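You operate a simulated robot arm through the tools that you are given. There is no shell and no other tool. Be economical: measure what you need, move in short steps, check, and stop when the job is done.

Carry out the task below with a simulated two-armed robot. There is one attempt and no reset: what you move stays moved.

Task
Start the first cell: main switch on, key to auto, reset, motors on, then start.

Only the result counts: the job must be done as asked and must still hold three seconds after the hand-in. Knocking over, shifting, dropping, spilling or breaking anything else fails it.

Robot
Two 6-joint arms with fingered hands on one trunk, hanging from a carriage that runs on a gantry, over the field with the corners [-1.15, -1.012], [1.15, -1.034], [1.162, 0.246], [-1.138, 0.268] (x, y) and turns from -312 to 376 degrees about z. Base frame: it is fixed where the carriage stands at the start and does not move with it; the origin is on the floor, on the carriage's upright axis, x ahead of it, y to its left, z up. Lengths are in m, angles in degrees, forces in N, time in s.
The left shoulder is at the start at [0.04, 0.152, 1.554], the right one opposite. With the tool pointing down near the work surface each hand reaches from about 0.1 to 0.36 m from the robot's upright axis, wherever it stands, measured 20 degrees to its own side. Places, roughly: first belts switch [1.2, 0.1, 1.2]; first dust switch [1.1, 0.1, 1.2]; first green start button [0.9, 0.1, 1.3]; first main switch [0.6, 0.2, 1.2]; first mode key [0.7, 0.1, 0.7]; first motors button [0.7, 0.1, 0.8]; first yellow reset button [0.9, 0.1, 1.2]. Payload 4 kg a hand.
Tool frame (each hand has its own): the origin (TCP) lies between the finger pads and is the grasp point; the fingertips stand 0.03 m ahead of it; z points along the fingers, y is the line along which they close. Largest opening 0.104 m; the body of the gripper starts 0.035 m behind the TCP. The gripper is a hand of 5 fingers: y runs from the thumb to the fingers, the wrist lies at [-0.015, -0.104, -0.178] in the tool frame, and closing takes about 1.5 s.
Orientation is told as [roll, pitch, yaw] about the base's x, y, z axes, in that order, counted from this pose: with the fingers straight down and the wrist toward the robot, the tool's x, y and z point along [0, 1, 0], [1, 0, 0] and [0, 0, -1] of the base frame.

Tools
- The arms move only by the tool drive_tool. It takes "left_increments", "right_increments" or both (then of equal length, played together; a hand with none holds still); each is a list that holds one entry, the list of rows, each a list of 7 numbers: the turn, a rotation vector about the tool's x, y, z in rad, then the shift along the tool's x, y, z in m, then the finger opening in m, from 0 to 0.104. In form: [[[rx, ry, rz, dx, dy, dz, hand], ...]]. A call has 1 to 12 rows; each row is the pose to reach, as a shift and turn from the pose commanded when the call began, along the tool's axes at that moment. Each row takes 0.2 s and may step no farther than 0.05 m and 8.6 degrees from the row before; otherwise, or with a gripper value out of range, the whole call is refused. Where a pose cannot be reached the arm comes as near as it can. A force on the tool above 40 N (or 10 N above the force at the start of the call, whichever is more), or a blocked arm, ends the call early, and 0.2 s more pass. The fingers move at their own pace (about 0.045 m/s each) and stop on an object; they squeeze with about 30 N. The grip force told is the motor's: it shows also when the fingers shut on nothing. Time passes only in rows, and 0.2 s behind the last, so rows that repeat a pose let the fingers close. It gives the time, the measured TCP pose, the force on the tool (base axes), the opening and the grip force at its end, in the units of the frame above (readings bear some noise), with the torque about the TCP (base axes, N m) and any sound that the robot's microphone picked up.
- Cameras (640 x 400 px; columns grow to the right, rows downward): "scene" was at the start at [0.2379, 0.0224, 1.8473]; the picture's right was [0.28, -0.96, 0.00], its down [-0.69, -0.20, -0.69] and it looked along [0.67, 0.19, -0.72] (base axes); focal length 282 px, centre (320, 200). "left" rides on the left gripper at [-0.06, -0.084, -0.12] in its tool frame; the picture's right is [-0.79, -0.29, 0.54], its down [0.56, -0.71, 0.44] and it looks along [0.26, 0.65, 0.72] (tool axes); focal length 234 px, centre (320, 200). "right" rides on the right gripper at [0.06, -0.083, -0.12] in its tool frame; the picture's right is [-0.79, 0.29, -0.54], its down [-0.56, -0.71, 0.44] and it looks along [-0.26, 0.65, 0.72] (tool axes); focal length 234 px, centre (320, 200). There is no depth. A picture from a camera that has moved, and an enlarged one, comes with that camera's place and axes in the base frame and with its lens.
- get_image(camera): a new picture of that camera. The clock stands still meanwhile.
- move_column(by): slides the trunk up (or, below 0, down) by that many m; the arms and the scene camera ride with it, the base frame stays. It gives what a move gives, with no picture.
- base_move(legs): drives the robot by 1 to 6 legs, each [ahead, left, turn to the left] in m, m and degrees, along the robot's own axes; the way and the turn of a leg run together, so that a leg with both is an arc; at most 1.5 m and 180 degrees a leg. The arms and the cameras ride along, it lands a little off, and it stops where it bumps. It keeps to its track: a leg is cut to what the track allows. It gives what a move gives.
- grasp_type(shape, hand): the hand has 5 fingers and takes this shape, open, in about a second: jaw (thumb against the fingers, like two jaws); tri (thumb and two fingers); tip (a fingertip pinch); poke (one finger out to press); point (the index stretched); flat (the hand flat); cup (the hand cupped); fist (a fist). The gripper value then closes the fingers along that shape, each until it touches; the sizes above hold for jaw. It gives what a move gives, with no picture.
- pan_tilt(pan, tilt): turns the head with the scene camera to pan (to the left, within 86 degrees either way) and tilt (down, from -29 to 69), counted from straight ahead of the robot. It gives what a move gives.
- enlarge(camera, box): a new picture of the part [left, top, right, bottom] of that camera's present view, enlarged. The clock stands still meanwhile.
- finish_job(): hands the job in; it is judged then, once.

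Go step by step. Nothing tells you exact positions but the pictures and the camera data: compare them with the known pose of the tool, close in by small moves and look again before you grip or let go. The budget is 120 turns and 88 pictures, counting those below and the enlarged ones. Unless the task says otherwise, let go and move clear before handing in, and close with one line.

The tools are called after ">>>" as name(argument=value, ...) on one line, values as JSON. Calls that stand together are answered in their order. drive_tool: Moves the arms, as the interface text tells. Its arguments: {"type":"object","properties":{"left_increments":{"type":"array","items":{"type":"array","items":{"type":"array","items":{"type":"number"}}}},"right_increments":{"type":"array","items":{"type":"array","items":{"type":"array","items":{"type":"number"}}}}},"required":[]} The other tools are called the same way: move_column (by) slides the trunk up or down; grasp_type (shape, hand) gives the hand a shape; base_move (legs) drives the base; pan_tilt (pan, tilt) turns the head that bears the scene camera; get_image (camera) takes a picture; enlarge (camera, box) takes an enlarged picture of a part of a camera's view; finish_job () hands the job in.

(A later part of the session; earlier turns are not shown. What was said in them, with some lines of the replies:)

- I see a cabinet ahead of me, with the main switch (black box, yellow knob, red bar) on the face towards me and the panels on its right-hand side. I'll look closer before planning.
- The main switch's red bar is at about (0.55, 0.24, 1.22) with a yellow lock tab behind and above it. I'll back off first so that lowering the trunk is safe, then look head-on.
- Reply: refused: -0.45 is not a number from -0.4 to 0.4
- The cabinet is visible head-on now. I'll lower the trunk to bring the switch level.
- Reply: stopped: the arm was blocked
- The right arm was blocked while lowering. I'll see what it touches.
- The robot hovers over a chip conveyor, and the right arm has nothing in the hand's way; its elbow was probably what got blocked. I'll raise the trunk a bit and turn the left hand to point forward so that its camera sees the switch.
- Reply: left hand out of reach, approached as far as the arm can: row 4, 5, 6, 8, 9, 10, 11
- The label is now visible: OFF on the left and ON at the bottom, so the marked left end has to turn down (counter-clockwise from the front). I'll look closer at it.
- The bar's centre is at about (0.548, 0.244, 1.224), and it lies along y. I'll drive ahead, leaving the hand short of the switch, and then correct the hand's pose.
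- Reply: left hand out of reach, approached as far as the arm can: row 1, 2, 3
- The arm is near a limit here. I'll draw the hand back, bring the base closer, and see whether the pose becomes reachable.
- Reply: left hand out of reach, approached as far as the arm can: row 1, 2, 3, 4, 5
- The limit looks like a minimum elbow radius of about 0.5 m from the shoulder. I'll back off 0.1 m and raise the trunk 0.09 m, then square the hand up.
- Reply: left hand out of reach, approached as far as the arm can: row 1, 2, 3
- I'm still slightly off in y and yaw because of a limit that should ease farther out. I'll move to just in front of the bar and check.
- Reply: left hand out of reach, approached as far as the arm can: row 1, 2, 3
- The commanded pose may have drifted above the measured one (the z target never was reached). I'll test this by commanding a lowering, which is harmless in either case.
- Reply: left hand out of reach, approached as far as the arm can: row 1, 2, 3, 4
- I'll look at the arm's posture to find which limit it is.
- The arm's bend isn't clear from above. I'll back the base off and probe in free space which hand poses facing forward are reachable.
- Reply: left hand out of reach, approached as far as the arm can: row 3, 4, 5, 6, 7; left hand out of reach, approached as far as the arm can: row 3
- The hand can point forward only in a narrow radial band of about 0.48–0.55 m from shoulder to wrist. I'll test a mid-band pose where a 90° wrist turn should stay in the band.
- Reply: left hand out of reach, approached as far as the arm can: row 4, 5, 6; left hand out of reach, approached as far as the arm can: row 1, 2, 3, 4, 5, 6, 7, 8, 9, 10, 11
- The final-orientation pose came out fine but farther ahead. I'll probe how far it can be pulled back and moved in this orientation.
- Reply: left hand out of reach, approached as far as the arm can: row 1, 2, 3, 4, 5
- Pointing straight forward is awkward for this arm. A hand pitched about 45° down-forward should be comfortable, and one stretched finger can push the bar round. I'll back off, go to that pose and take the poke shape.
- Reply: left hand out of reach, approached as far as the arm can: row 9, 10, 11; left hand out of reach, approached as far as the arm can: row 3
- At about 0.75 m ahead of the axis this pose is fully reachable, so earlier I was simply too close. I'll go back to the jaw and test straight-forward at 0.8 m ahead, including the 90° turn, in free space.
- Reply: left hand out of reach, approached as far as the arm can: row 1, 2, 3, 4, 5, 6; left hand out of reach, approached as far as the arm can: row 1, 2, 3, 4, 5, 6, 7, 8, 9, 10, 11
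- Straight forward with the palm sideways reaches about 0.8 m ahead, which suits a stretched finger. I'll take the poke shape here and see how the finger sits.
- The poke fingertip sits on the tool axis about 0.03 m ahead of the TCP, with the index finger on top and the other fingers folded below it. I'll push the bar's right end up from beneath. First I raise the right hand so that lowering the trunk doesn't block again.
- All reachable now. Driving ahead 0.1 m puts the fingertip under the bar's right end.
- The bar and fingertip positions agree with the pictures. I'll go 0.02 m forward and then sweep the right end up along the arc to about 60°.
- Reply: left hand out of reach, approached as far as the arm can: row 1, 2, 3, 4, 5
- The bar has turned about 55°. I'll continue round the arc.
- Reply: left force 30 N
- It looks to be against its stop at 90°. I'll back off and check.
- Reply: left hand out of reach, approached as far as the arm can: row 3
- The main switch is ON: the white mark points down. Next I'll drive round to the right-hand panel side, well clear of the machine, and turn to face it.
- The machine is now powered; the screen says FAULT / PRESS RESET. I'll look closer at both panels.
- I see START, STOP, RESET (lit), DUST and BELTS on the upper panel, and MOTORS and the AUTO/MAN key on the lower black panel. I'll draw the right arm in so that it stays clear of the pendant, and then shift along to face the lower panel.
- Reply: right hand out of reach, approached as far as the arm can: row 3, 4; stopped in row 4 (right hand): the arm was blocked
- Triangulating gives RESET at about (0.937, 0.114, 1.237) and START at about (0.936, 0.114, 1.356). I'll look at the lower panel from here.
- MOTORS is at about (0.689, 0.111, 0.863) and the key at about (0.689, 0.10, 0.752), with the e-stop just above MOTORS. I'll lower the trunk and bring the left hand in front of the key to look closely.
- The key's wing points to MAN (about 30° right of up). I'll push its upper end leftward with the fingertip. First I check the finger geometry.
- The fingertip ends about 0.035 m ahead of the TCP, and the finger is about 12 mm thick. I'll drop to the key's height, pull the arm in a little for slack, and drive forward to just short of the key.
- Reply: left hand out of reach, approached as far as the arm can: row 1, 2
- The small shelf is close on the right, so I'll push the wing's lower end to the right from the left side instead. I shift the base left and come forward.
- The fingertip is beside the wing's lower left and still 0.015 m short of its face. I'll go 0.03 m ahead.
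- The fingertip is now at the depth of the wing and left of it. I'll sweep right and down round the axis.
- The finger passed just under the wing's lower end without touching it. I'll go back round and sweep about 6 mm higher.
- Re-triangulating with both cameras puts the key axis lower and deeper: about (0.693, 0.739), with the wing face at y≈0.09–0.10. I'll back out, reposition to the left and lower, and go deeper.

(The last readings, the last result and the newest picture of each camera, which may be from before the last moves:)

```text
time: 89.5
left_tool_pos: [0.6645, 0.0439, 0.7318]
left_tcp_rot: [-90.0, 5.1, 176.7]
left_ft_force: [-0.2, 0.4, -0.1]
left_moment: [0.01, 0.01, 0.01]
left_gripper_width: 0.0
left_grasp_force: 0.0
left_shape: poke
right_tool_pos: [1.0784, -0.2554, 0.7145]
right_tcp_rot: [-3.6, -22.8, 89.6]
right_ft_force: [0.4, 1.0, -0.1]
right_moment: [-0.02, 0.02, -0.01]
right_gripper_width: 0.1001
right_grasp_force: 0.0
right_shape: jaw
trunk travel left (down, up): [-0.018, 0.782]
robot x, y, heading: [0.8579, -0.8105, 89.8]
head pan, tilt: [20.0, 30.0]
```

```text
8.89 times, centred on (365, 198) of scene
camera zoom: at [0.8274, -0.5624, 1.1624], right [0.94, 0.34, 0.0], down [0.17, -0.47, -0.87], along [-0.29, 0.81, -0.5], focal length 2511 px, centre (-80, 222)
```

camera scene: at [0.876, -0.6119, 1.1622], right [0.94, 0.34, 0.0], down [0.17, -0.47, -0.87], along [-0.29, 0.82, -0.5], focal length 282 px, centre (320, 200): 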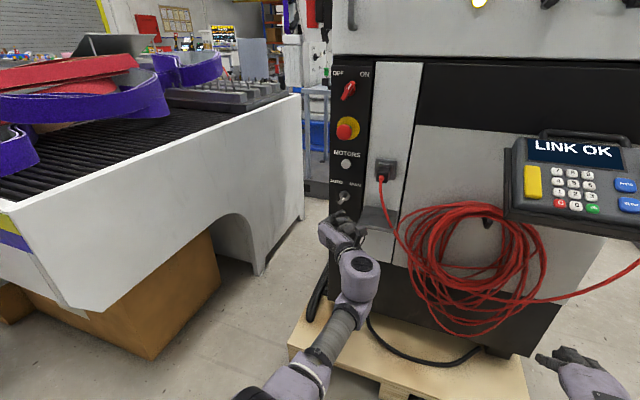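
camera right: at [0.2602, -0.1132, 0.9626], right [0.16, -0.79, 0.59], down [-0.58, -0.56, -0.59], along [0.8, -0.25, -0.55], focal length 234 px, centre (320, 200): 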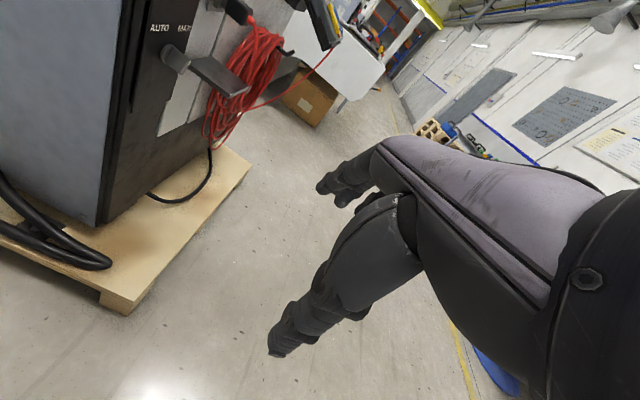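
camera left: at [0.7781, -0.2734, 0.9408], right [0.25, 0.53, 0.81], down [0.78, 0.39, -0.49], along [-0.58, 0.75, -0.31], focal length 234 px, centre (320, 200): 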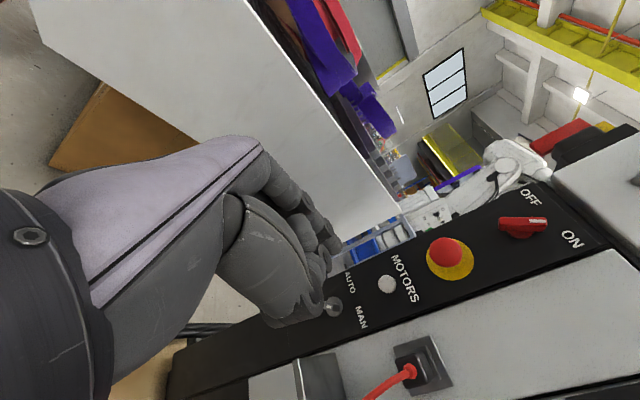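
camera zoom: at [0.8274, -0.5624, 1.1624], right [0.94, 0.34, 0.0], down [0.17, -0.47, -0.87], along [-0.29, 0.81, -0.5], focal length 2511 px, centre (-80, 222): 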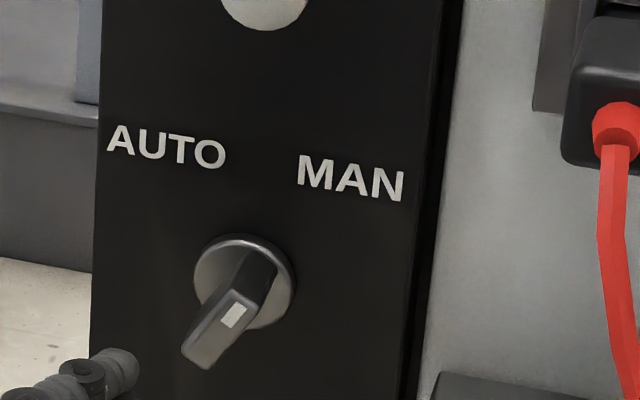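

The key is clear in both views now: axis about (0.692, 0.738), lower wing end at (0.682, 0.724), wing face at y≈0.095. I'll go 0.034 m ahead on its left.

>>> drive_tool(left_increments=[[[0, 0, 0, 0.003, 0.005, 0, 0]]])

>>> base_move(legs=[[0.034, 0.0, 0]])

>>> enlarge(camera="left", box=[270, 200, 430, 330])

```text
time: 90.0
left_tool_pos: [0.6594, 0.043, 0.7277]
left_tcp_rot: [-90.1, 5.1, 176.7]
left_ft_force: [-0.2, 0.5, 0.2]
left_moment: [-0.01, -0.01, 0.01]
left_gripper_width: 0.0001
left_grasp_force: 0.0
left_shape: poke
right_tool_pos: [1.0786, -0.2556, 0.7133]
right_tcp_rot: [-3.6, -22.9, 89.5]
right_ft_force: [0.2, 0.5, -1.5]
right_moment: [-0.02, 0.02, 0.0]
right_gripper_width: 0.1003
right_grasp_force: 0.0
right_shape: jaw
trunk travel left (down, up): [-0.018, 0.782]
robot x, y, heading: [0.8612, -0.8115, 89.7]
head pan, tilt: [20.0, 30.0]
```

```text
time: 90.8
left_tool_pos: [0.6603, 0.0708, 0.7227]
left_tcp_rot: [-89.7, 5.1, 176.8]
left_ft_force: [-0.3, -0.9, 0.3]
left_moment: [0.02, -0.01, 0.02]
left_gripper_width: 0.0
left_grasp_force: 0.1
left_shape: poke
right_tool_pos: [1.0794, -0.2288, 0.7106]
right_tcp_rot: [-3.6, -22.7, 89.4]
right_ft_force: [0.2, -0.2, -0.2]
right_moment: [0.07, 0.02, -0.01]
right_gripper_width: 0.1002
right_grasp_force: 0.1
right_shape: jaw
trunk travel left (down, up): [-0.018, 0.782]
robot x, y, heading: [0.861, -0.7723, 89.8]
head pan, tilt: [20.0, 30.0]
```

```text
3.08 times, centred on (350, 265) of left
camera zoom: at [0.732, -0.0545, 0.7899], right [0.25, 0.53, 0.81], down [0.78, 0.39, -0.5], along [-0.58, 0.75, -0.32], focal length 720 px, centre (228, 0)
```

zoom: 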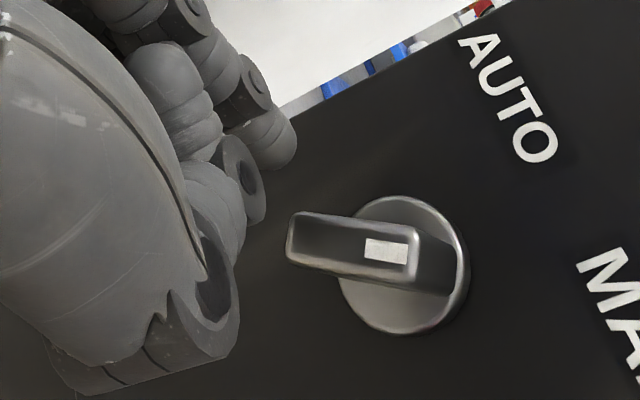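

The fingertip is left of the wing at depth. I'm sweeping right again, 5 mm higher and slightly deeper.

>>> drive_tool(left_increments=[[[0, 0, 0, -0.0043, -0.0084, 0.0054, 0], [0, 0, 0, -0.0037, -0.0144, 0.0058, 0], [0, 0, 0, -0.0024, -0.0183, 0.006, 0], [0, 0, 0, 0.0, -0.0221, 0.0062, 0], [0, 0, 0, 0.0033, -0.0253, 0.0064, 0], [0, 0, 0, 0.0056, -0.0286, 0.0066, 0], [0, 0, 0, 0.0059, -0.0326, 0.0068, 0]]])

>>> enlarge(camera="left", box=[270, 200, 430, 330])

```text
time: 92.4
left_tool_pos: [0.6862, 0.072, 0.7231]
left_tcp_rot: [-89.6, 4.9, 176.9]
left_ft_force: [-16.6, -4.5, -7.5]
left_moment: [-0.27, -0.17, 0.49]
left_gripper_width: 0.0001
left_grasp_force: 0.1
left_shape: poke
left hand out of reach, approached as far as the arm can: row 5, 6, 7
right_tool_pos: [1.0733, -0.2263, 0.7111]
right_tcp_rot: [-3.4, -22.7, 89.3]
right_ft_force: [0.6, -0.4, 0.7]
right_moment: [-0.04, -0.04, 0.03]
right_gripper_width: 0.0999
right_grasp_force: 0.1
right_shape: jaw
trunk travel left (down, up): [-0.018, 0.782]
robot x, y, heading: [0.8579, -0.7761, 89.9]
head pan, tilt: [20.0, 30.0]
```

```text
3.08 times, centred on (350, 265) of left
camera zoom: at [0.758, -0.0523, 0.7891], right [0.25, 0.53, 0.81], down [0.77, 0.39, -0.5], along [-0.58, 0.75, -0.32], focal length 720 px, centre (228, 0)
```

zoom: 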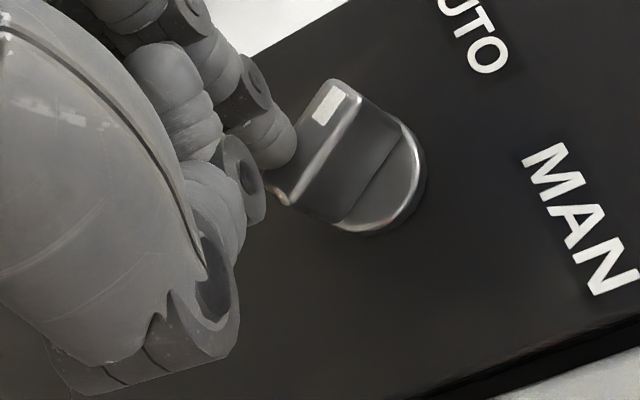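

The key has turned toward AUTO and is resisting at its stop. I'll release and check.

>>> drive_tool(left_increments=[[[0, 0, 0, 0.004, 0.015, 0, 0], [0, 0, 0, 0.004, 0.028, 0, 0]]])

>>> base_move(legs=[[-0.08, 0.0, 0]])

>>> enlarge(camera="scene", box=[325, 130, 405, 210])

```text
time: 93.0
left_tool_pos: [0.6682, 0.0784, 0.7193]
left_tcp_rot: [-90.1, 5.0, 176.4]
left_ft_force: [-0.2, 0.8, -0.1]
left_moment: [-0.03, 0.02, -0.02]
left_gripper_width: 0.0
left_grasp_force: 0.1
left_shape: poke
right_tool_pos: [1.08, -0.221, 0.7141]
right_tcp_rot: [-3.5, -23.0, 89.3]
right_ft_force: [-0.3, -0.6, 0.9]
right_moment: [0.03, -0.04, -0.03]
right_gripper_width: 0.1002
right_grasp_force: 0.0
right_shape: jaw
trunk travel left (down, up): [-0.018, 0.782]
robot x, y, heading: [0.8537, -0.7752, 89.8]
head pan, tilt: [20.0, 30.0]
```

```text
time: 94.1
left_tool_pos: [0.6662, -0.0001, 0.7177]
left_tcp_rot: [-90.1, 5.0, 176.7]
left_ft_force: [-1.6, -0.1, 1.0]
left_moment: [-0.01, -0.01, 0.05]
left_gripper_width: 0.0001
left_grasp_force: 0.0
left_shape: poke
right_tool_pos: [1.0795, -0.3011, 0.7136]
right_tcp_rot: [-3.8, -22.9, 89.5]
right_ft_force: [0.5, -1.0, 0.1]
right_moment: [0.01, -0.01, 0.05]
right_gripper_width: 0.1004
right_grasp_force: 0.0
right_shape: jaw
trunk travel left (down, up): [-0.018, 0.782]
robot x, y, heading: [0.8578, -0.8521, 89.7]
head pan, tilt: [20.0, 30.0]
```

```text
5.00 times, centred on (365, 170) of scene
camera zoom: at [0.8279, -0.6075, 1.1625], right [0.94, 0.34, 0.0], down [0.17, -0.47, -0.87], along [-0.29, 0.82, -0.5], focal length 1412 px, centre (95, 350)
```

zoom: 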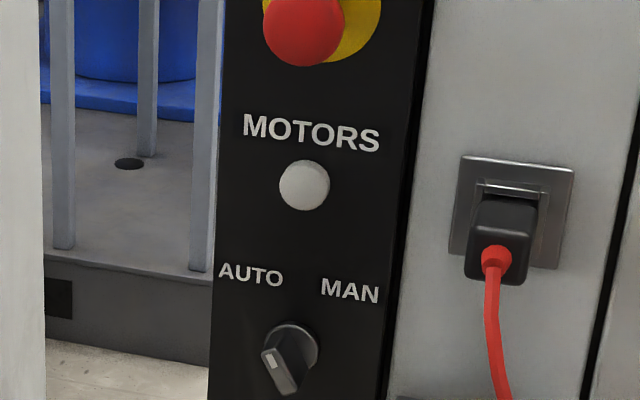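

The key points to AUTO. RESET comes next: I'll back off, raise the trunk about 0.5 m and move right to the upper panel.

>>> base_move(legs=[[-0.1, 0.0, 0]])

>>> move_column(by=0.4)

>>> move_column(by=0.107)

>>> base_move(legs=[[0, -0.27, 0]])

>>> pan_tilt(pan=12, tilt=25)

>>> get_image(camera="scene")

>>> get_image(camera="left")

```text
time: 95.2
left_tool_pos: [0.6649, -0.1003, 0.7187]
left_tcp_rot: [-90.0, 5.1, 176.7]
left_ft_force: [0.1, -1.5, -0.3]
left_moment: [0.03, 0.0, 0.0]
left_gripper_width: 0.0001
left_grasp_force: 0.1
left_shape: poke
right_tool_pos: [1.0776, -0.4002, 0.7146]
right_tcp_rot: [-3.8, -22.9, 89.4]
right_ft_force: [-0.7, 0.1, -0.7]
right_moment: [0.01, -0.02, -0.01]
right_gripper_width: 0.1002
right_grasp_force: 0.0
right_shape: jaw
trunk travel left (down, up): [-0.018, 0.782]
robot x, y, heading: [0.8595, -0.9549, 90.0]
head pan, tilt: [20.0, 30.0]
```

```text
time: 99.0
left_tool_pos: [0.6651, -0.1018, 1.1174]
left_tcp_rot: [-90.0, 5.0, 176.7]
left_ft_force: [1.4, 0.6, 0.0]
left_moment: [0.02, -0.01, 0.03]
left_gripper_width: 0.0
left_grasp_force: 0.0
left_shape: poke
right_tool_pos: [1.0796, -0.4013, 1.1129]
right_tcp_rot: [-3.7, -22.9, 89.5]
right_ft_force: [-0.3, -0.3, 0.3]
right_moment: [0.01, -0.01, -0.01]
right_gripper_width: 0.1003
right_grasp_force: 0.0
right_shape: jaw
trunk travel left (down, up): [-0.418, 0.382]
robot x, y, heading: [0.8575, -0.9548, 89.8]
head pan, tilt: [20.0, 30.0]
```

```text
time: 100.4
left_tool_pos: [0.6652, -0.1029, 1.2255]
left_tcp_rot: [-89.9, 5.1, 176.7]
left_ft_force: [0.3, -0.4, -0.8]
left_moment: [-0.02, 0.02, 0.01]
left_gripper_width: 0.0
left_grasp_force: 0.0
left_shape: poke
right_tool_pos: [1.0794, -0.4014, 1.2216]
right_tcp_rot: [-3.7, -22.8, 89.4]
right_ft_force: [-0.2, 0.4, -0.6]
right_moment: [-0.02, 0.03, -0.03]
right_gripper_width: 0.1003
right_grasp_force: 0.1
right_shape: jaw
trunk travel left (down, up): [-0.525, 0.275]
robot x, y, heading: [0.8596, -0.952, 89.6]
head pan, tilt: [20.0, 30.0]
```

```text
time: 102.3
left_tool_pos: [0.9348, -0.1025, 1.2248]
left_tcp_rot: [-90.0, 5.1, 176.8]
left_ft_force: [0.5, 0.0, -0.2]
left_moment: [-0.03, -0.03, 0.01]
left_gripper_width: 0.0001
left_grasp_force: 0.0
left_shape: poke
right_tool_pos: [1.3484, -0.4015, 1.2207]
right_tcp_rot: [-3.8, -22.9, 89.5]
right_ft_force: [-0.1, 0.0, -0.4]
right_moment: [0.04, 0.03, -0.01]
right_gripper_width: 0.0999
right_grasp_force: 0.1
right_shape: jaw
trunk travel left (down, up): [-0.525, 0.275]
robot x, y, heading: [1.1257, -0.9549, 89.7]
head pan, tilt: [20.0, 30.0]
```

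```text
time: 103.0
left_tool_pos: [0.9343, -0.1032, 1.2259]
left_tcp_rot: [-89.9, 5.1, 176.9]
left_ft_force: [-0.2, -0.3, 0.2]
left_moment: [-0.02, 0.01, 0.0]
left_gripper_width: 0.0002
left_grasp_force: 0.0
left_shape: poke
right_tool_pos: [1.3487, -0.4018, 1.2201]
right_tcp_rot: [-3.7, -22.8, 89.5]
right_ft_force: [-0.6, -1.1, 0.3]
right_moment: [-0.02, 0.0, 0.02]
right_gripper_width: 0.1
right_grasp_force: 0.2
right_shape: jaw
trunk travel left (down, up): [-0.525, 0.275]
robot x, y, heading: [1.129, -0.9539, 89.6]
head pan, tilt: [12.0, 25.0]
```

```text
31 pictures are left
camera scene: at [1.1094, -0.704, 1.6771], right [0.98, 0.21, 0.0], down [0.09, -0.41, -0.91], along [-0.19, 0.89, -0.42], focal length 282 px, centre (320, 200)
```

scene: 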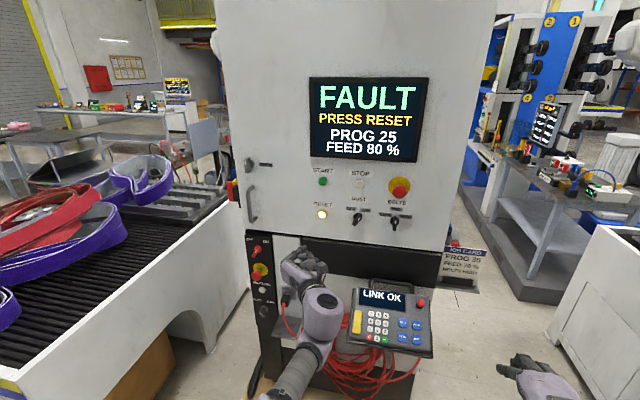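

```text
30 pictures are left
camera left: at [1.0061, -0.2271, 1.2919], right [0.25, 0.53, 0.81], down [0.78, 0.39, -0.49], along [-0.58, 0.75, -0.31], focal length 234 px, centre (320, 200)
```

left: 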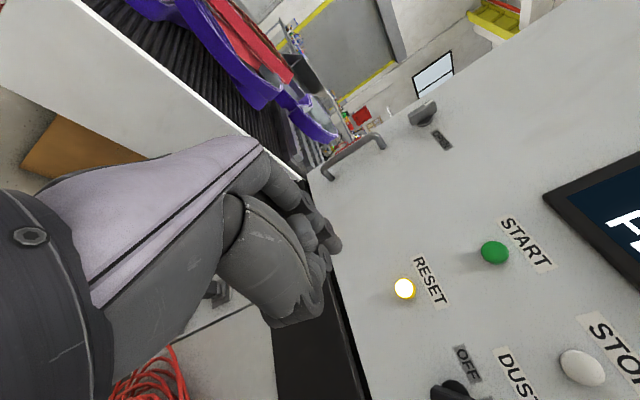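

The fingertip is lined up with RESET (estimated at (0.938, 0.13, 1.228)), and the forearm stays left of and above the pendant. I'll go ahead 0.155 m and look.

>>> base_move(legs=[[0.155, 0.0, 0]])

>>> get_image(camera="left")

>>> enlarge(camera="scene", box=[280, 190, 380, 270])

```text
time: 104.4
left_tool_pos: [0.9368, 0.0516, 1.2259]
left_tcp_rot: [-89.9, 5.1, 176.7]
left_ft_force: [0.3, -0.2, -0.1]
left_moment: [0.0, 0.01, -0.01]
left_gripper_width: 0.0
left_grasp_force: 0.1
left_shape: poke
right_tool_pos: [1.3508, -0.2474, 1.2215]
right_tcp_rot: [-3.7, -22.8, 89.4]
right_ft_force: [-1.0, -0.4, 0.0]
right_moment: [-0.02, -0.02, 0.0]
right_gripper_width: 0.1003
right_grasp_force: 0.1
right_shape: jaw
trunk travel left (down, up): [-0.525, 0.275]
robot x, y, heading: [1.1308, -0.8029, 90.2]
head pan, tilt: [12.0, 25.0]
```

```text
29 pictures are left
camera left: at [1.0073, -0.0728, 1.2923], right [0.25, 0.53, 0.81], down [0.78, 0.39, -0.49], along [-0.58, 0.75, -0.31], focal length 234 px, centre (320, 200)
```

left: 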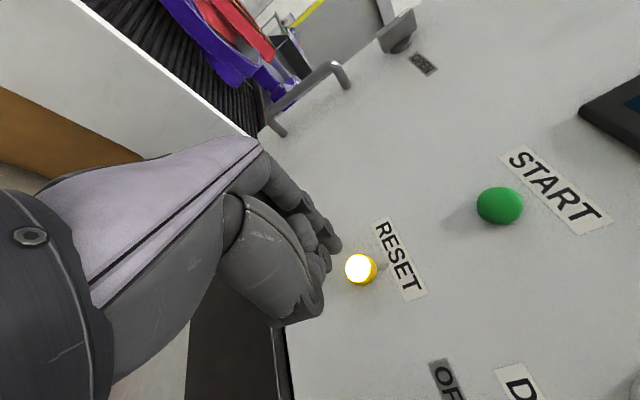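

```text
5.00 times, centred on (330, 230) of scene
camera zoom: at [1.1102, -0.55, 1.6773], right [0.98, 0.2, 0.0], down [0.09, -0.41, -0.91], along [-0.19, 0.89, -0.42], focal length 1412 px, centre (270, 50)
```

zoom: 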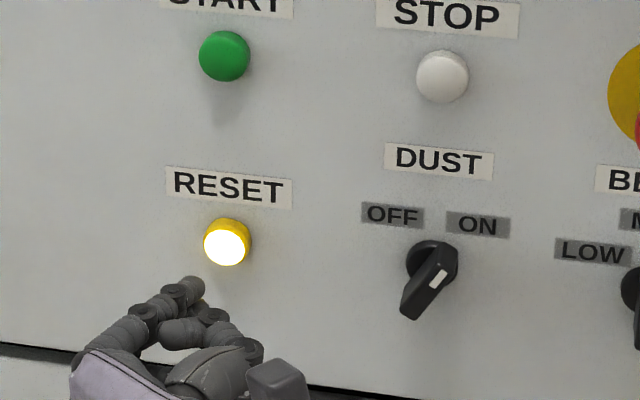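

RESET's front centre is at about (0.938, 0.14, 1.223) and the fingertip at (0.939, 0.087, 1.229). I'll lower 6 mm and come to just short of it, then press.

>>> drive_tool(left_increments=[[[0, 0, 0, 0.006, 0.001, 0, 0]]])

>>> base_move(legs=[[0.045, 0.0, 0]])

>>> base_move(legs=[[0.01, 0.0, 0]])

>>> enlarge(camera="scene", box=[280, 180, 380, 260])

```text
time: 104.8
left_tool_pos: [0.9352, 0.0522, 1.2193]
left_tcp_rot: [-90.0, 5.1, 176.7]
left_ft_force: [-0.3, -0.2, -0.3]
left_moment: [-0.01, 0.01, 0.02]
left_gripper_width: 0.0002
left_grasp_force: 0.1
left_shape: poke
right_tool_pos: [1.3494, -0.2483, 1.2207]
right_tcp_rot: [-3.6, -22.9, 89.4]
right_ft_force: [0.0, 0.2, -0.2]
right_moment: [-0.03, 0.01, 0.0]
right_gripper_width: 0.1007
right_grasp_force: 0.0
right_shape: jaw
trunk travel left (down, up): [-0.525, 0.275]
robot x, y, heading: [1.1313, -0.7955, 89.6]
head pan, tilt: [12.0, 25.0]
```

```text
time: 105.7
left_tool_pos: [0.9351, 0.097, 1.2201]
left_tcp_rot: [-90.0, 5.1, 176.7]
left_ft_force: [-0.4, 0.5, 0.1]
left_moment: [0.0, 0.01, -0.01]
left_gripper_width: 0.0
left_grasp_force: 0.0
left_shape: poke
right_tool_pos: [1.3503, -0.2015, 1.2214]
right_tcp_rot: [-3.6, -23.0, 89.4]
right_ft_force: [0.1, 0.4, -0.5]
right_moment: [0.0, -0.02, 0.0]
right_gripper_width: 0.1002
right_grasp_force: 0.1
right_shape: jaw
trunk travel left (down, up): [-0.525, 0.275]
robot x, y, heading: [1.1279, -0.7522, 89.7]
head pan, tilt: [12.0, 25.0]
heard: click
```

```text
time: 106.5
left_tool_pos: [0.9359, 0.1038, 1.2167]
left_tcp_rot: [-89.9, 5.1, 176.7]
left_ft_force: [-0.6, -19.5, 0.3]
left_moment: [0.19, 0.01, 0.06]
left_gripper_width: 0.0
left_grasp_force: 0.0
left_shape: poke
right_tool_pos: [1.3501, -0.1955, 1.2194]
right_tcp_rot: [-3.7, -22.9, 89.5]
right_ft_force: [0.3, -0.2, 0.0]
right_moment: [0.0, 0.02, 0.03]
right_gripper_width: 0.1002
right_grasp_force: 0.1
right_shape: jaw
trunk travel left (down, up): [-0.525, 0.275]
robot x, y, heading: [1.1263, -0.7445, 89.8]
head pan, tilt: [12.0, 25.0]
heard: click
```

```text
5.00 times, centred on (330, 220) of scene
camera zoom: at [1.1103, -0.497, 1.6766], right [0.98, 0.2, 0.0], down [0.09, -0.42, -0.91], along [-0.19, 0.89, -0.42], focal length 1412 px, centre (270, 100)
```

zoom: 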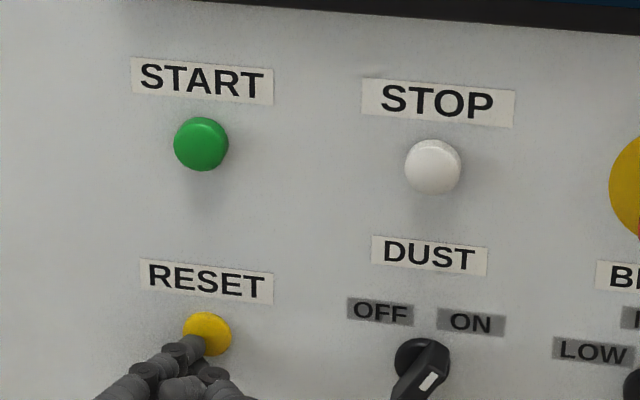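

It clicked and the RESET lamp is off. I'll back away and read the screen.

>>> base_move(legs=[[-0.2, 0.0, 0]])

>>> enlarge(camera="scene", box=[240, 60, 440, 300])

```text
time: 108.1
left_tool_pos: [0.9374, -0.0918, 1.2191]
left_tcp_rot: [-90.0, 5.1, 176.7]
left_ft_force: [0.4, 0.0, -0.4]
left_moment: [0.0, 0.03, 0.02]
left_gripper_width: 0.0
left_grasp_force: 0.0
left_shape: poke
right_tool_pos: [1.35, -0.3915, 1.2187]
right_tcp_rot: [-3.8, -22.9, 89.3]
right_ft_force: [0.1, 0.1, -0.6]
right_moment: [-0.03, -0.02, -0.01]
right_gripper_width: 0.1001
right_grasp_force: 0.0
right_shape: jaw
trunk travel left (down, up): [-0.525, 0.275]
robot x, y, heading: [1.1266, -0.9474, 89.7]
head pan, tilt: [12.0, 25.0]
```

```text
1.67 times, centred on (340, 180) of scene
camera zoom: at [1.1097, -0.694, 1.6769], right [0.98, 0.2, 0.0], down [0.09, -0.41, -0.91], along [-0.18, 0.89, -0.42], focal length 471 px, centre (287, 233)
```

zoom: 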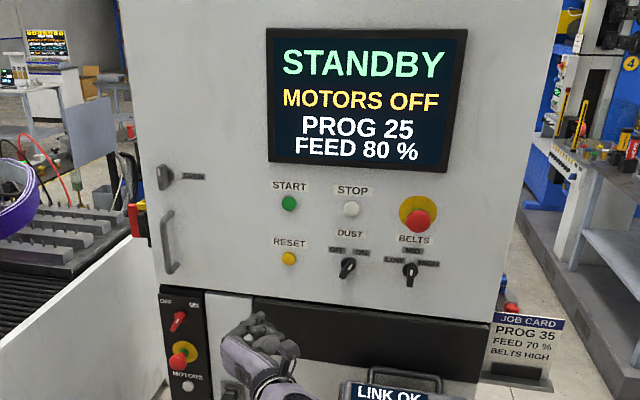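

STANDBY / MOTORS OFF, as wanted. Now to MOTORS: strafe left 0.248 m and lower 0.372 m.

>>> base_move(legs=[[0, 0.248, 0]])

>>> move_column(by=-0.372)

>>> base_move(legs=[[0.11, 0, 0]])

>>> get_image(camera="left")

>>> get_image(camera="scene")

```text
time: 109.9
left_tool_pos: [0.6875, -0.09, 1.2197]
left_tcp_rot: [-90.0, 5.0, 176.7]
left_ft_force: [-0.3, 0.0, 0.2]
left_moment: [0.0, 0.0, -0.04]
left_gripper_width: 0.0
left_grasp_force: 0.1
left_shape: poke
right_tool_pos: [1.1013, -0.3907, 1.2202]
right_tcp_rot: [-3.7, -23.0, 89.5]
right_ft_force: [-0.5, 0.1, -0.3]
right_moment: [0.01, 0.0, -0.04]
right_gripper_width: 0.1006
right_grasp_force: 0.1
right_shape: jaw
trunk travel left (down, up): [-0.525, 0.275]
robot x, y, heading: [0.877, -0.9457, 89.5]
head pan, tilt: [12.0, 25.0]
```

```text
time: 113.5
left_tool_pos: [0.6879, -0.0902, 0.8483]
left_tcp_rot: [-90.0, 5.2, 176.7]
left_ft_force: [-0.2, -1.0, -0.4]
left_moment: [-0.01, -0.01, -0.02]
left_gripper_width: 0.0
left_grasp_force: 0.1
left_shape: poke
right_tool_pos: [1.1021, -0.391, 0.8481]
right_tcp_rot: [-3.8, -22.9, 89.4]
right_ft_force: [0.3, -0.4, -0.4]
right_moment: [0.02, -0.02, -0.01]
right_gripper_width: 0.1001
right_grasp_force: 0.1
right_shape: jaw
trunk travel left (down, up): [-0.153, 0.647]
robot x, y, heading: [0.8793, -0.9459, 89.8]
head pan, tilt: [12.0, 25.0]
```

```text
time: 114.7
left_tool_pos: [0.6882, 0.017, 0.8472]
left_tcp_rot: [-90.0, 5.1, 176.8]
left_ft_force: [-0.6, 0.2, 0.0]
left_moment: [0.02, 0.0, 0.02]
left_gripper_width: 0.0002
left_grasp_force: 0.0
left_shape: poke
right_tool_pos: [1.1027, -0.2826, 0.849]
right_tcp_rot: [-3.7, -22.9, 89.5]
right_ft_force: [0.7, 0.2, 0.1]
right_moment: [0.03, 0.03, 0.02]
right_gripper_width: 0.1003
right_grasp_force: 0.0
right_shape: jaw
trunk travel left (down, up): [-0.153, 0.647]
robot x, y, heading: [0.8843, -0.8326, 90.1]
head pan, tilt: [12.0, 25.0]
```

```text
25 pictures are left
camera left: at [0.7598, -0.1069, 0.9135], right [0.25, 0.53, 0.81], down [0.78, 0.39, -0.49], along [-0.58, 0.75, -0.31], focal length 234 px, centre (320, 200)
```

left: 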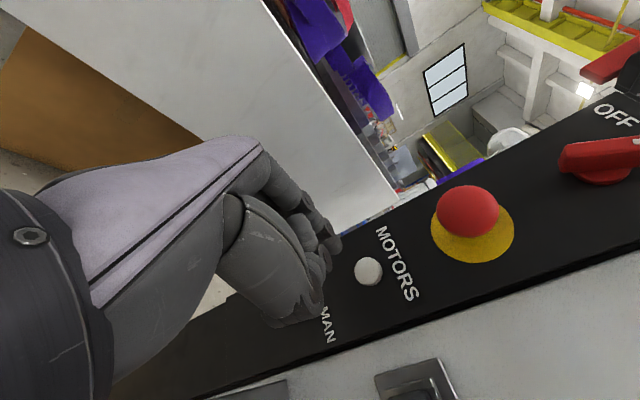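

```text
24 pictures are left
camera scene: at [0.8633, -0.5838, 1.305], right [0.98, 0.21, 0.0], down [0.09, -0.41, -0.91], along [-0.19, 0.89, -0.42], focal length 282 px, centre (320, 200)
```

scene: 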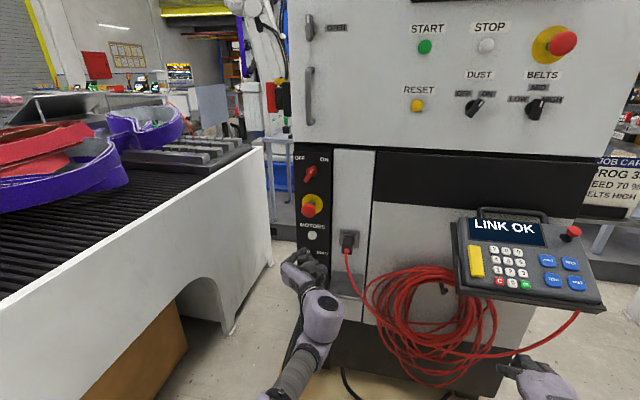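

MOTORS is estimated at (0.686, 0.137, 0.841) and the fingertip is at (0.690, 0.052, 0.850). I'll correct and approach to just short of it, checking once more.

>>> drive_tool(left_increments=[[[0, 0, 0, 0.0085, 0.0055, 0, 0]]])

>>> base_move(legs=[[0.055, 0.0, 0]])

>>> enlarge(camera="left", box=[270, 180, 430, 310])

>>> enlarge(camera="scene", box=[280, 190, 360, 260])

```text
time: 115.1
left_tool_pos: [0.6838, 0.0179, 0.838]
left_tcp_rot: [-89.9, 5.1, 176.8]
left_ft_force: [-0.2, 0.3, 0.0]
left_moment: [0.01, 0.03, 0.01]
left_gripper_width: 0.0001
left_grasp_force: 0.0
left_shape: poke
right_tool_pos: [1.102, -0.2823, 0.8492]
right_tcp_rot: [-3.7, -22.9, 89.5]
right_ft_force: [0.4, -0.3, 0.1]
right_moment: [0.01, 0.0, -0.02]
right_gripper_width: 0.1002
right_grasp_force: 0.1
right_shape: jaw
trunk travel left (down, up): [-0.153, 0.647]
robot x, y, heading: [0.8803, -0.8344, 89.5]
head pan, tilt: [12.0, 25.0]
```

```text
time: 116.0
left_tool_pos: [0.6835, 0.0721, 0.8376]
left_tcp_rot: [-89.9, 5.1, 176.9]
left_ft_force: [0.1, -0.5, -0.2]
left_moment: [0.0, -0.02, 0.03]
left_gripper_width: 0.0
left_grasp_force: 0.0
left_shape: poke
right_tool_pos: [1.1041, -0.2278, 0.8485]
right_tcp_rot: [-3.7, -22.9, 89.5]
right_ft_force: [0.5, 0.0, 0.3]
right_moment: [-0.02, 0.0, 0.02]
right_gripper_width: 0.1005
right_grasp_force: 0.0
right_shape: jaw
trunk travel left (down, up): [-0.153, 0.647]
robot x, y, heading: [0.8829, -0.7804, 89.9]
head pan, tilt: [12.0, 25.0]
```

```text
3.08 times, centred on (350, 245) of left
camera zoom: at [0.7554, -0.0522, 0.9043], right [0.25, 0.53, 0.81], down [0.78, 0.39, -0.49], along [-0.58, 0.75, -0.31], focal length 720 px, centre (228, 62)
```

zoom: 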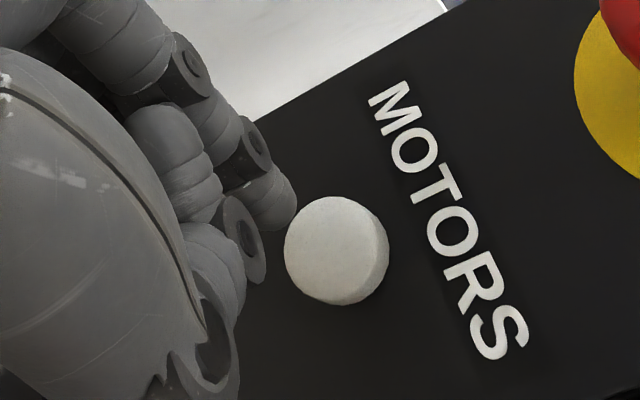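

```text
5.71 times, centred on (320, 225) of scene
camera zoom: at [0.8635, -0.5294, 1.305], right [0.98, 0.21, 0.0], down [0.09, -0.41, -0.91], along [-0.19, 0.89, -0.42], focal length 1614 px, centre (320, 57)
```

zoom: 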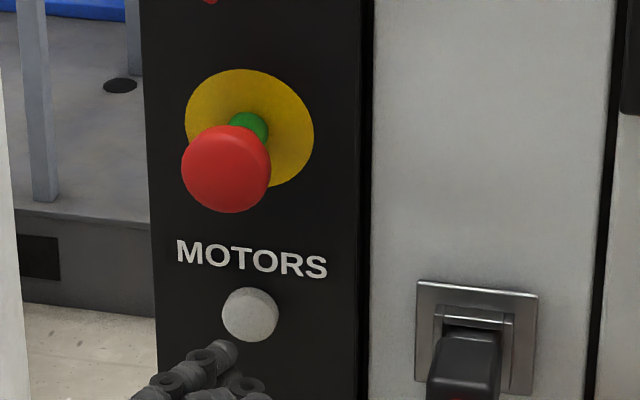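

The fingertip is within a few mm of the button's centre. Pressing.

>>> base_move(legs=[[0.025, 0.0, 0]])

>>> base_move(legs=[[0.01, 0.0, 0]])

```text
time: 116.8
left_tool_pos: [0.6854, 0.0989, 0.8379]
left_tcp_rot: [-90.0, 5.1, 176.7]
left_ft_force: [-0.1, -1.8, -0.4]
left_moment: [-0.04, -0.03, 0.03]
left_gripper_width: 0.0
left_grasp_force: 0.1
left_shape: poke
right_tool_pos: [1.1037, -0.2014, 0.8487]
right_tcp_rot: [-3.7, -22.8, 89.3]
right_ft_force: [0.7, 1.0, -0.5]
right_moment: [-0.03, 0.03, -0.04]
right_gripper_width: 0.1001
right_grasp_force: 0.1
right_shape: jaw
trunk travel left (down, up): [-0.153, 0.647]
robot x, y, heading: [0.8808, -0.7523, 89.8]
head pan, tilt: [12.0, 25.0]
heard: click
```

```text
time: 117.6
left_tool_pos: [0.6826, 0.1018, 0.8344]
left_tcp_rot: [-89.8, 5.2, 176.7]
left_ft_force: [-0.8, -25.2, 6.1]
left_moment: [0.37, -0.01, -0.06]
left_gripper_width: 0.0
left_grasp_force: 0.1
left_shape: poke
right_tool_pos: [1.1025, -0.1984, 0.8461]
right_tcp_rot: [-3.6, -22.7, 89.4]
right_ft_force: [0.2, 0.1, -1.0]
right_moment: [0.0, 0.0, -0.03]
right_gripper_width: 0.1
right_grasp_force: 0.0
right_shape: jaw
trunk travel left (down, up): [-0.153, 0.647]
robot x, y, heading: [0.8809, -0.7432, 89.5]
head pan, tilt: [12.0, 25.0]
heard: click
```

It clicked. I'll back off, raise to START's height and look at the screen.

>>> base_move(legs=[[-0.2, 0.0, 0]])

>>> move_column(by=0.4)

>>> move_column(by=0.1)

>>> get_image(camera="scene")

```text
time: 119.2
left_tool_pos: [0.6832, -0.0932, 0.8388]
left_tcp_rot: [-90.0, 5.2, 176.8]
left_ft_force: [0.1, 0.2, -0.6]
left_moment: [-0.01, -0.03, 0.01]
left_gripper_width: 0.0
left_grasp_force: 0.1
left_shape: poke
right_tool_pos: [1.1027, -0.3933, 0.8485]
right_tcp_rot: [-3.7, -23.0, 89.3]
right_ft_force: [0.5, 0.3, -0.3]
right_moment: [-0.02, -0.01, 0.01]
right_gripper_width: 0.1
right_grasp_force: 0.0
right_shape: jaw
trunk travel left (down, up): [-0.153, 0.647]
robot x, y, heading: [0.8797, -0.9427, 89.6]
head pan, tilt: [12.0, 25.0]
```

```text
time: 123.0
left_tool_pos: [0.6842, -0.0921, 1.2382]
left_tcp_rot: [-90.0, 5.1, 176.8]
left_ft_force: [-0.2, -0.5, -1.0]
left_moment: [0.01, 0.01, 0.01]
left_gripper_width: 0.0
left_grasp_force: 0.0
left_shape: poke
right_tool_pos: [1.1018, -0.3925, 1.2485]
right_tcp_rot: [-3.7, -23.0, 89.4]
right_ft_force: [0.3, 0.9, 0.1]
right_moment: [0.01, 0.0, 0.0]
right_gripper_width: 0.1003
right_grasp_force: 0.1
right_shape: jaw
trunk travel left (down, up): [-0.553, 0.247]
robot x, y, heading: [0.8818, -0.9437, 89.6]
head pan, tilt: [12.0, 25.0]
```

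```text
time: 124.3
left_tool_pos: [0.6834, -0.0918, 1.3385]
left_tcp_rot: [-89.9, 5.2, 176.7]
left_ft_force: [0.1, -1.0, -0.1]
left_moment: [0.01, 0.0, 0.01]
left_gripper_width: 0.0
left_grasp_force: 0.0
left_shape: poke
right_tool_pos: [1.1034, -0.3928, 1.3483]
right_tcp_rot: [-3.7, -22.9, 89.4]
right_ft_force: [0.8, -0.3, 0.3]
right_moment: [0.0, -0.01, 0.0]
right_gripper_width: 0.1001
right_grasp_force: 0.0
right_shape: jaw
trunk travel left (down, up): [-0.653, 0.147]
robot x, y, heading: [0.8806, -0.9444, 89.7]
head pan, tilt: [12.0, 25.0]
```

```text
21 pictures are left
camera scene: at [0.8631, -0.6948, 1.805], right [0.98, 0.2, 0.0], down [0.09, -0.41, -0.91], along [-0.19, 0.89, -0.42], focal length 282 px, centre (320, 200)
```

scene: 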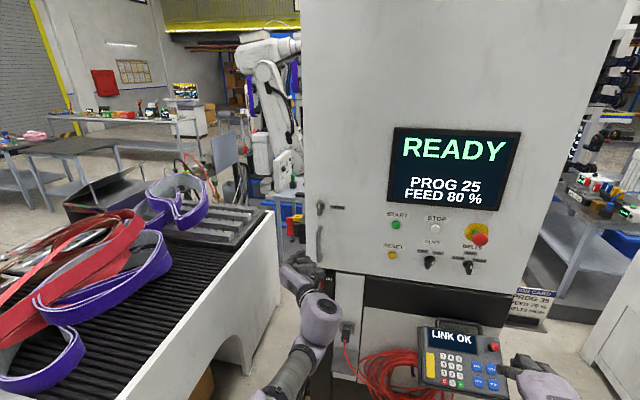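

READY. Now START: strafe right 0.255 m and approach.

>>> base_move(legs=[[0, -0.255, 0], [0.13, 0, 0]])

>>> get_image(camera="left")

>>> enlarge(camera="scene", box=[280, 180, 380, 260])

```text
time: 127.0
left_tool_pos: [0.9373, 0.0364, 1.3382]
left_tcp_rot: [-90.0, 5.0, 176.9]
left_ft_force: [-0.2, 1.8, 0.0]
left_moment: [-0.01, -0.03, -0.01]
left_gripper_width: 0.0
left_grasp_force: 0.1
left_shape: poke
right_tool_pos: [1.357, -0.2624, 1.3493]
right_tcp_rot: [-3.6, -22.8, 89.4]
right_ft_force: [0.3, -0.2, 0.8]
right_moment: [-0.01, 0.04, 0.04]
right_gripper_width: 0.1005
right_grasp_force: 0.0
right_shape: jaw
trunk travel left (down, up): [-0.653, 0.147]
robot x, y, heading: [1.1384, -0.8174, 89.8]
head pan, tilt: [12.0, 25.0]
```

```text
20 pictures are left
camera left: at [1.0088, -0.0878, 1.4051], right [0.25, 0.53, 0.81], down [0.78, 0.39, -0.49], along [-0.58, 0.75, -0.31], focal length 234 px, centre (320, 200)
```

left: 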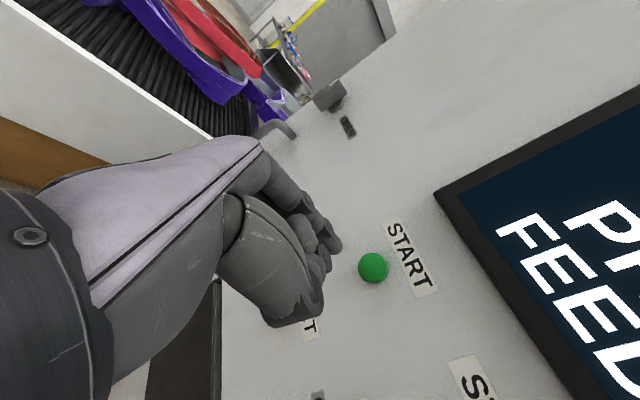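

```text
5.00 times, centred on (330, 220) of scene
camera zoom: at [1.117, -0.5653, 1.8052], right [0.98, 0.21, 0.0], down [0.09, -0.41, -0.91], along [-0.19, 0.89, -0.42], focal length 1412 px, centre (270, 100)
```

zoom: 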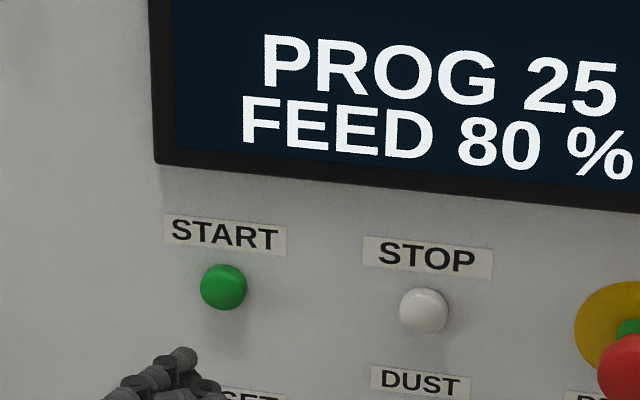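

START is estimated at (0.938, 0.142, 1.341) and the fingertip is at (0.939, 0.071, 1.341), lined up. Pressing.

>>> base_move(legs=[[0.05, 0.0, 0]])

>>> base_move(legs=[[0.012, 0.0, 0]])

>>> get_image(camera="scene")

```text
time: 128.0
left_tool_pos: [0.9379, 0.0871, 1.3384]
left_tcp_rot: [-90.0, 5.1, 176.8]
left_ft_force: [-1.3, -0.4, 0.2]
left_moment: [-0.05, 0.03, -0.02]
left_gripper_width: 0.0
left_grasp_force: 0.1
left_shape: poke
right_tool_pos: [1.3577, -0.2138, 1.3502]
right_tcp_rot: [-3.8, -23.0, 89.5]
right_ft_force: [-0.5, -0.8, 0.4]
right_moment: [-0.03, -0.03, 0.03]
right_gripper_width: 0.1001
right_grasp_force: 0.1
right_shape: jaw
trunk travel left (down, up): [-0.653, 0.147]
robot x, y, heading: [1.1355, -0.764, 89.9]
head pan, tilt: [12.0, 25.0]
```

```text
time: 128.7
left_tool_pos: [0.9376, 0.0991, 1.3385]
left_tcp_rot: [-90.0, 5.1, 176.8]
left_ft_force: [-0.9, -2.0, -0.2]
left_moment: [0.02, 0.0, -0.02]
left_gripper_width: 0.0
left_grasp_force: 0.1
left_shape: poke
right_tool_pos: [1.3577, -0.2013, 1.3488]
right_tcp_rot: [-3.7, -22.9, 89.4]
right_ft_force: [0.9, 0.9, 0.6]
right_moment: [-0.04, -0.02, -0.01]
right_gripper_width: 0.1003
right_grasp_force: 0.1
right_shape: jaw
trunk travel left (down, up): [-0.653, 0.147]
robot x, y, heading: [1.1359, -0.7526, 89.7]
head pan, tilt: [12.0, 25.0]
heard: click
```

```text
18 pictures are left
camera scene: at [1.1173, -0.5035, 1.8051], right [0.98, 0.21, 0.0], down [0.09, -0.41, -0.91], along [-0.19, 0.89, -0.42], focal length 282 px, centre (320, 200)
```

scene: 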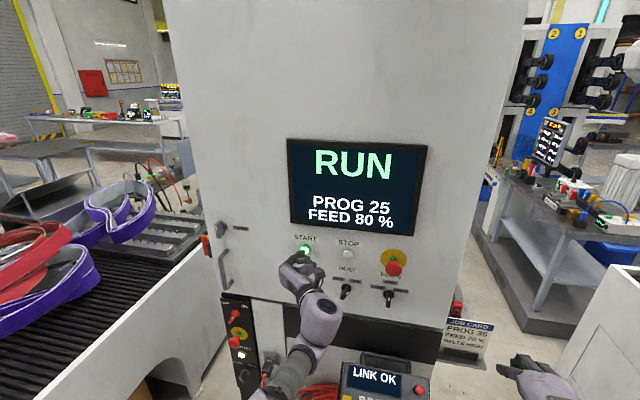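

The screen shows RUN and START is lit. I'll back clear and check once more.

>>> base_move(legs=[[-0.2, 0.0, 0]])

>>> get_image(camera="scene")

```text
time: 130.3
left_tool_pos: [0.9351, -0.1031, 1.3393]
left_tcp_rot: [-90.0, 5.0, 176.8]
left_ft_force: [-0.4, -0.4, -1.0]
left_moment: [-0.04, -0.03, -0.03]
left_gripper_width: 0.0
left_grasp_force: 0.1
left_shape: poke
right_tool_pos: [1.3545, -0.4024, 1.3484]
right_tcp_rot: [-3.7, -22.9, 89.4]
right_ft_force: [0.5, -0.4, 0.5]
right_moment: [0.01, -0.03, -0.03]
right_gripper_width: 0.1001
right_grasp_force: 0.1
right_shape: jaw
trunk travel left (down, up): [-0.653, 0.147]
robot x, y, heading: [1.1362, -0.9544, 89.9]
head pan, tilt: [12.0, 25.0]
```

```text
17 pictures are left
camera scene: at [1.1164, -0.7048, 1.805], right [0.98, 0.21, 0.0], down [0.09, -0.41, -0.91], along [-0.19, 0.89, -0.42], focal length 282 px, centre (320, 200)
```

scene: 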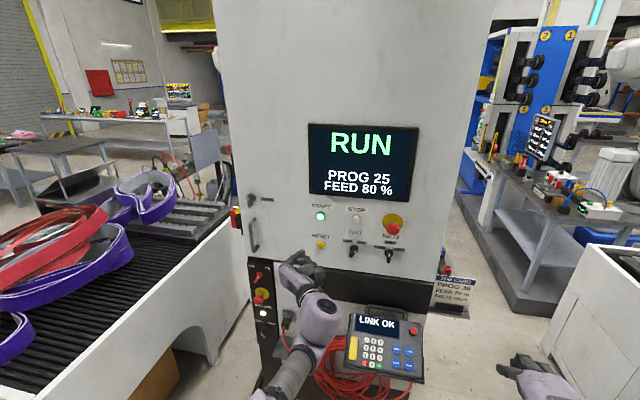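

The cell is in RUN with the START and MOTORS lamps lit, and the hands are clear, so I'm handing in.

>>> finish_job()

```text
The job is handed in.
```

The first cell is running: main switch on, key at AUTO, reset, motors on and start were done in that order, and the screen still read RUN with the hands clear just before I handed in. The job card beside the cell says PROG 35 and FEED 70 %, but the screen shows PROG 25 and FEED 80 %; I left those settings alone because you didn't ask for a change.
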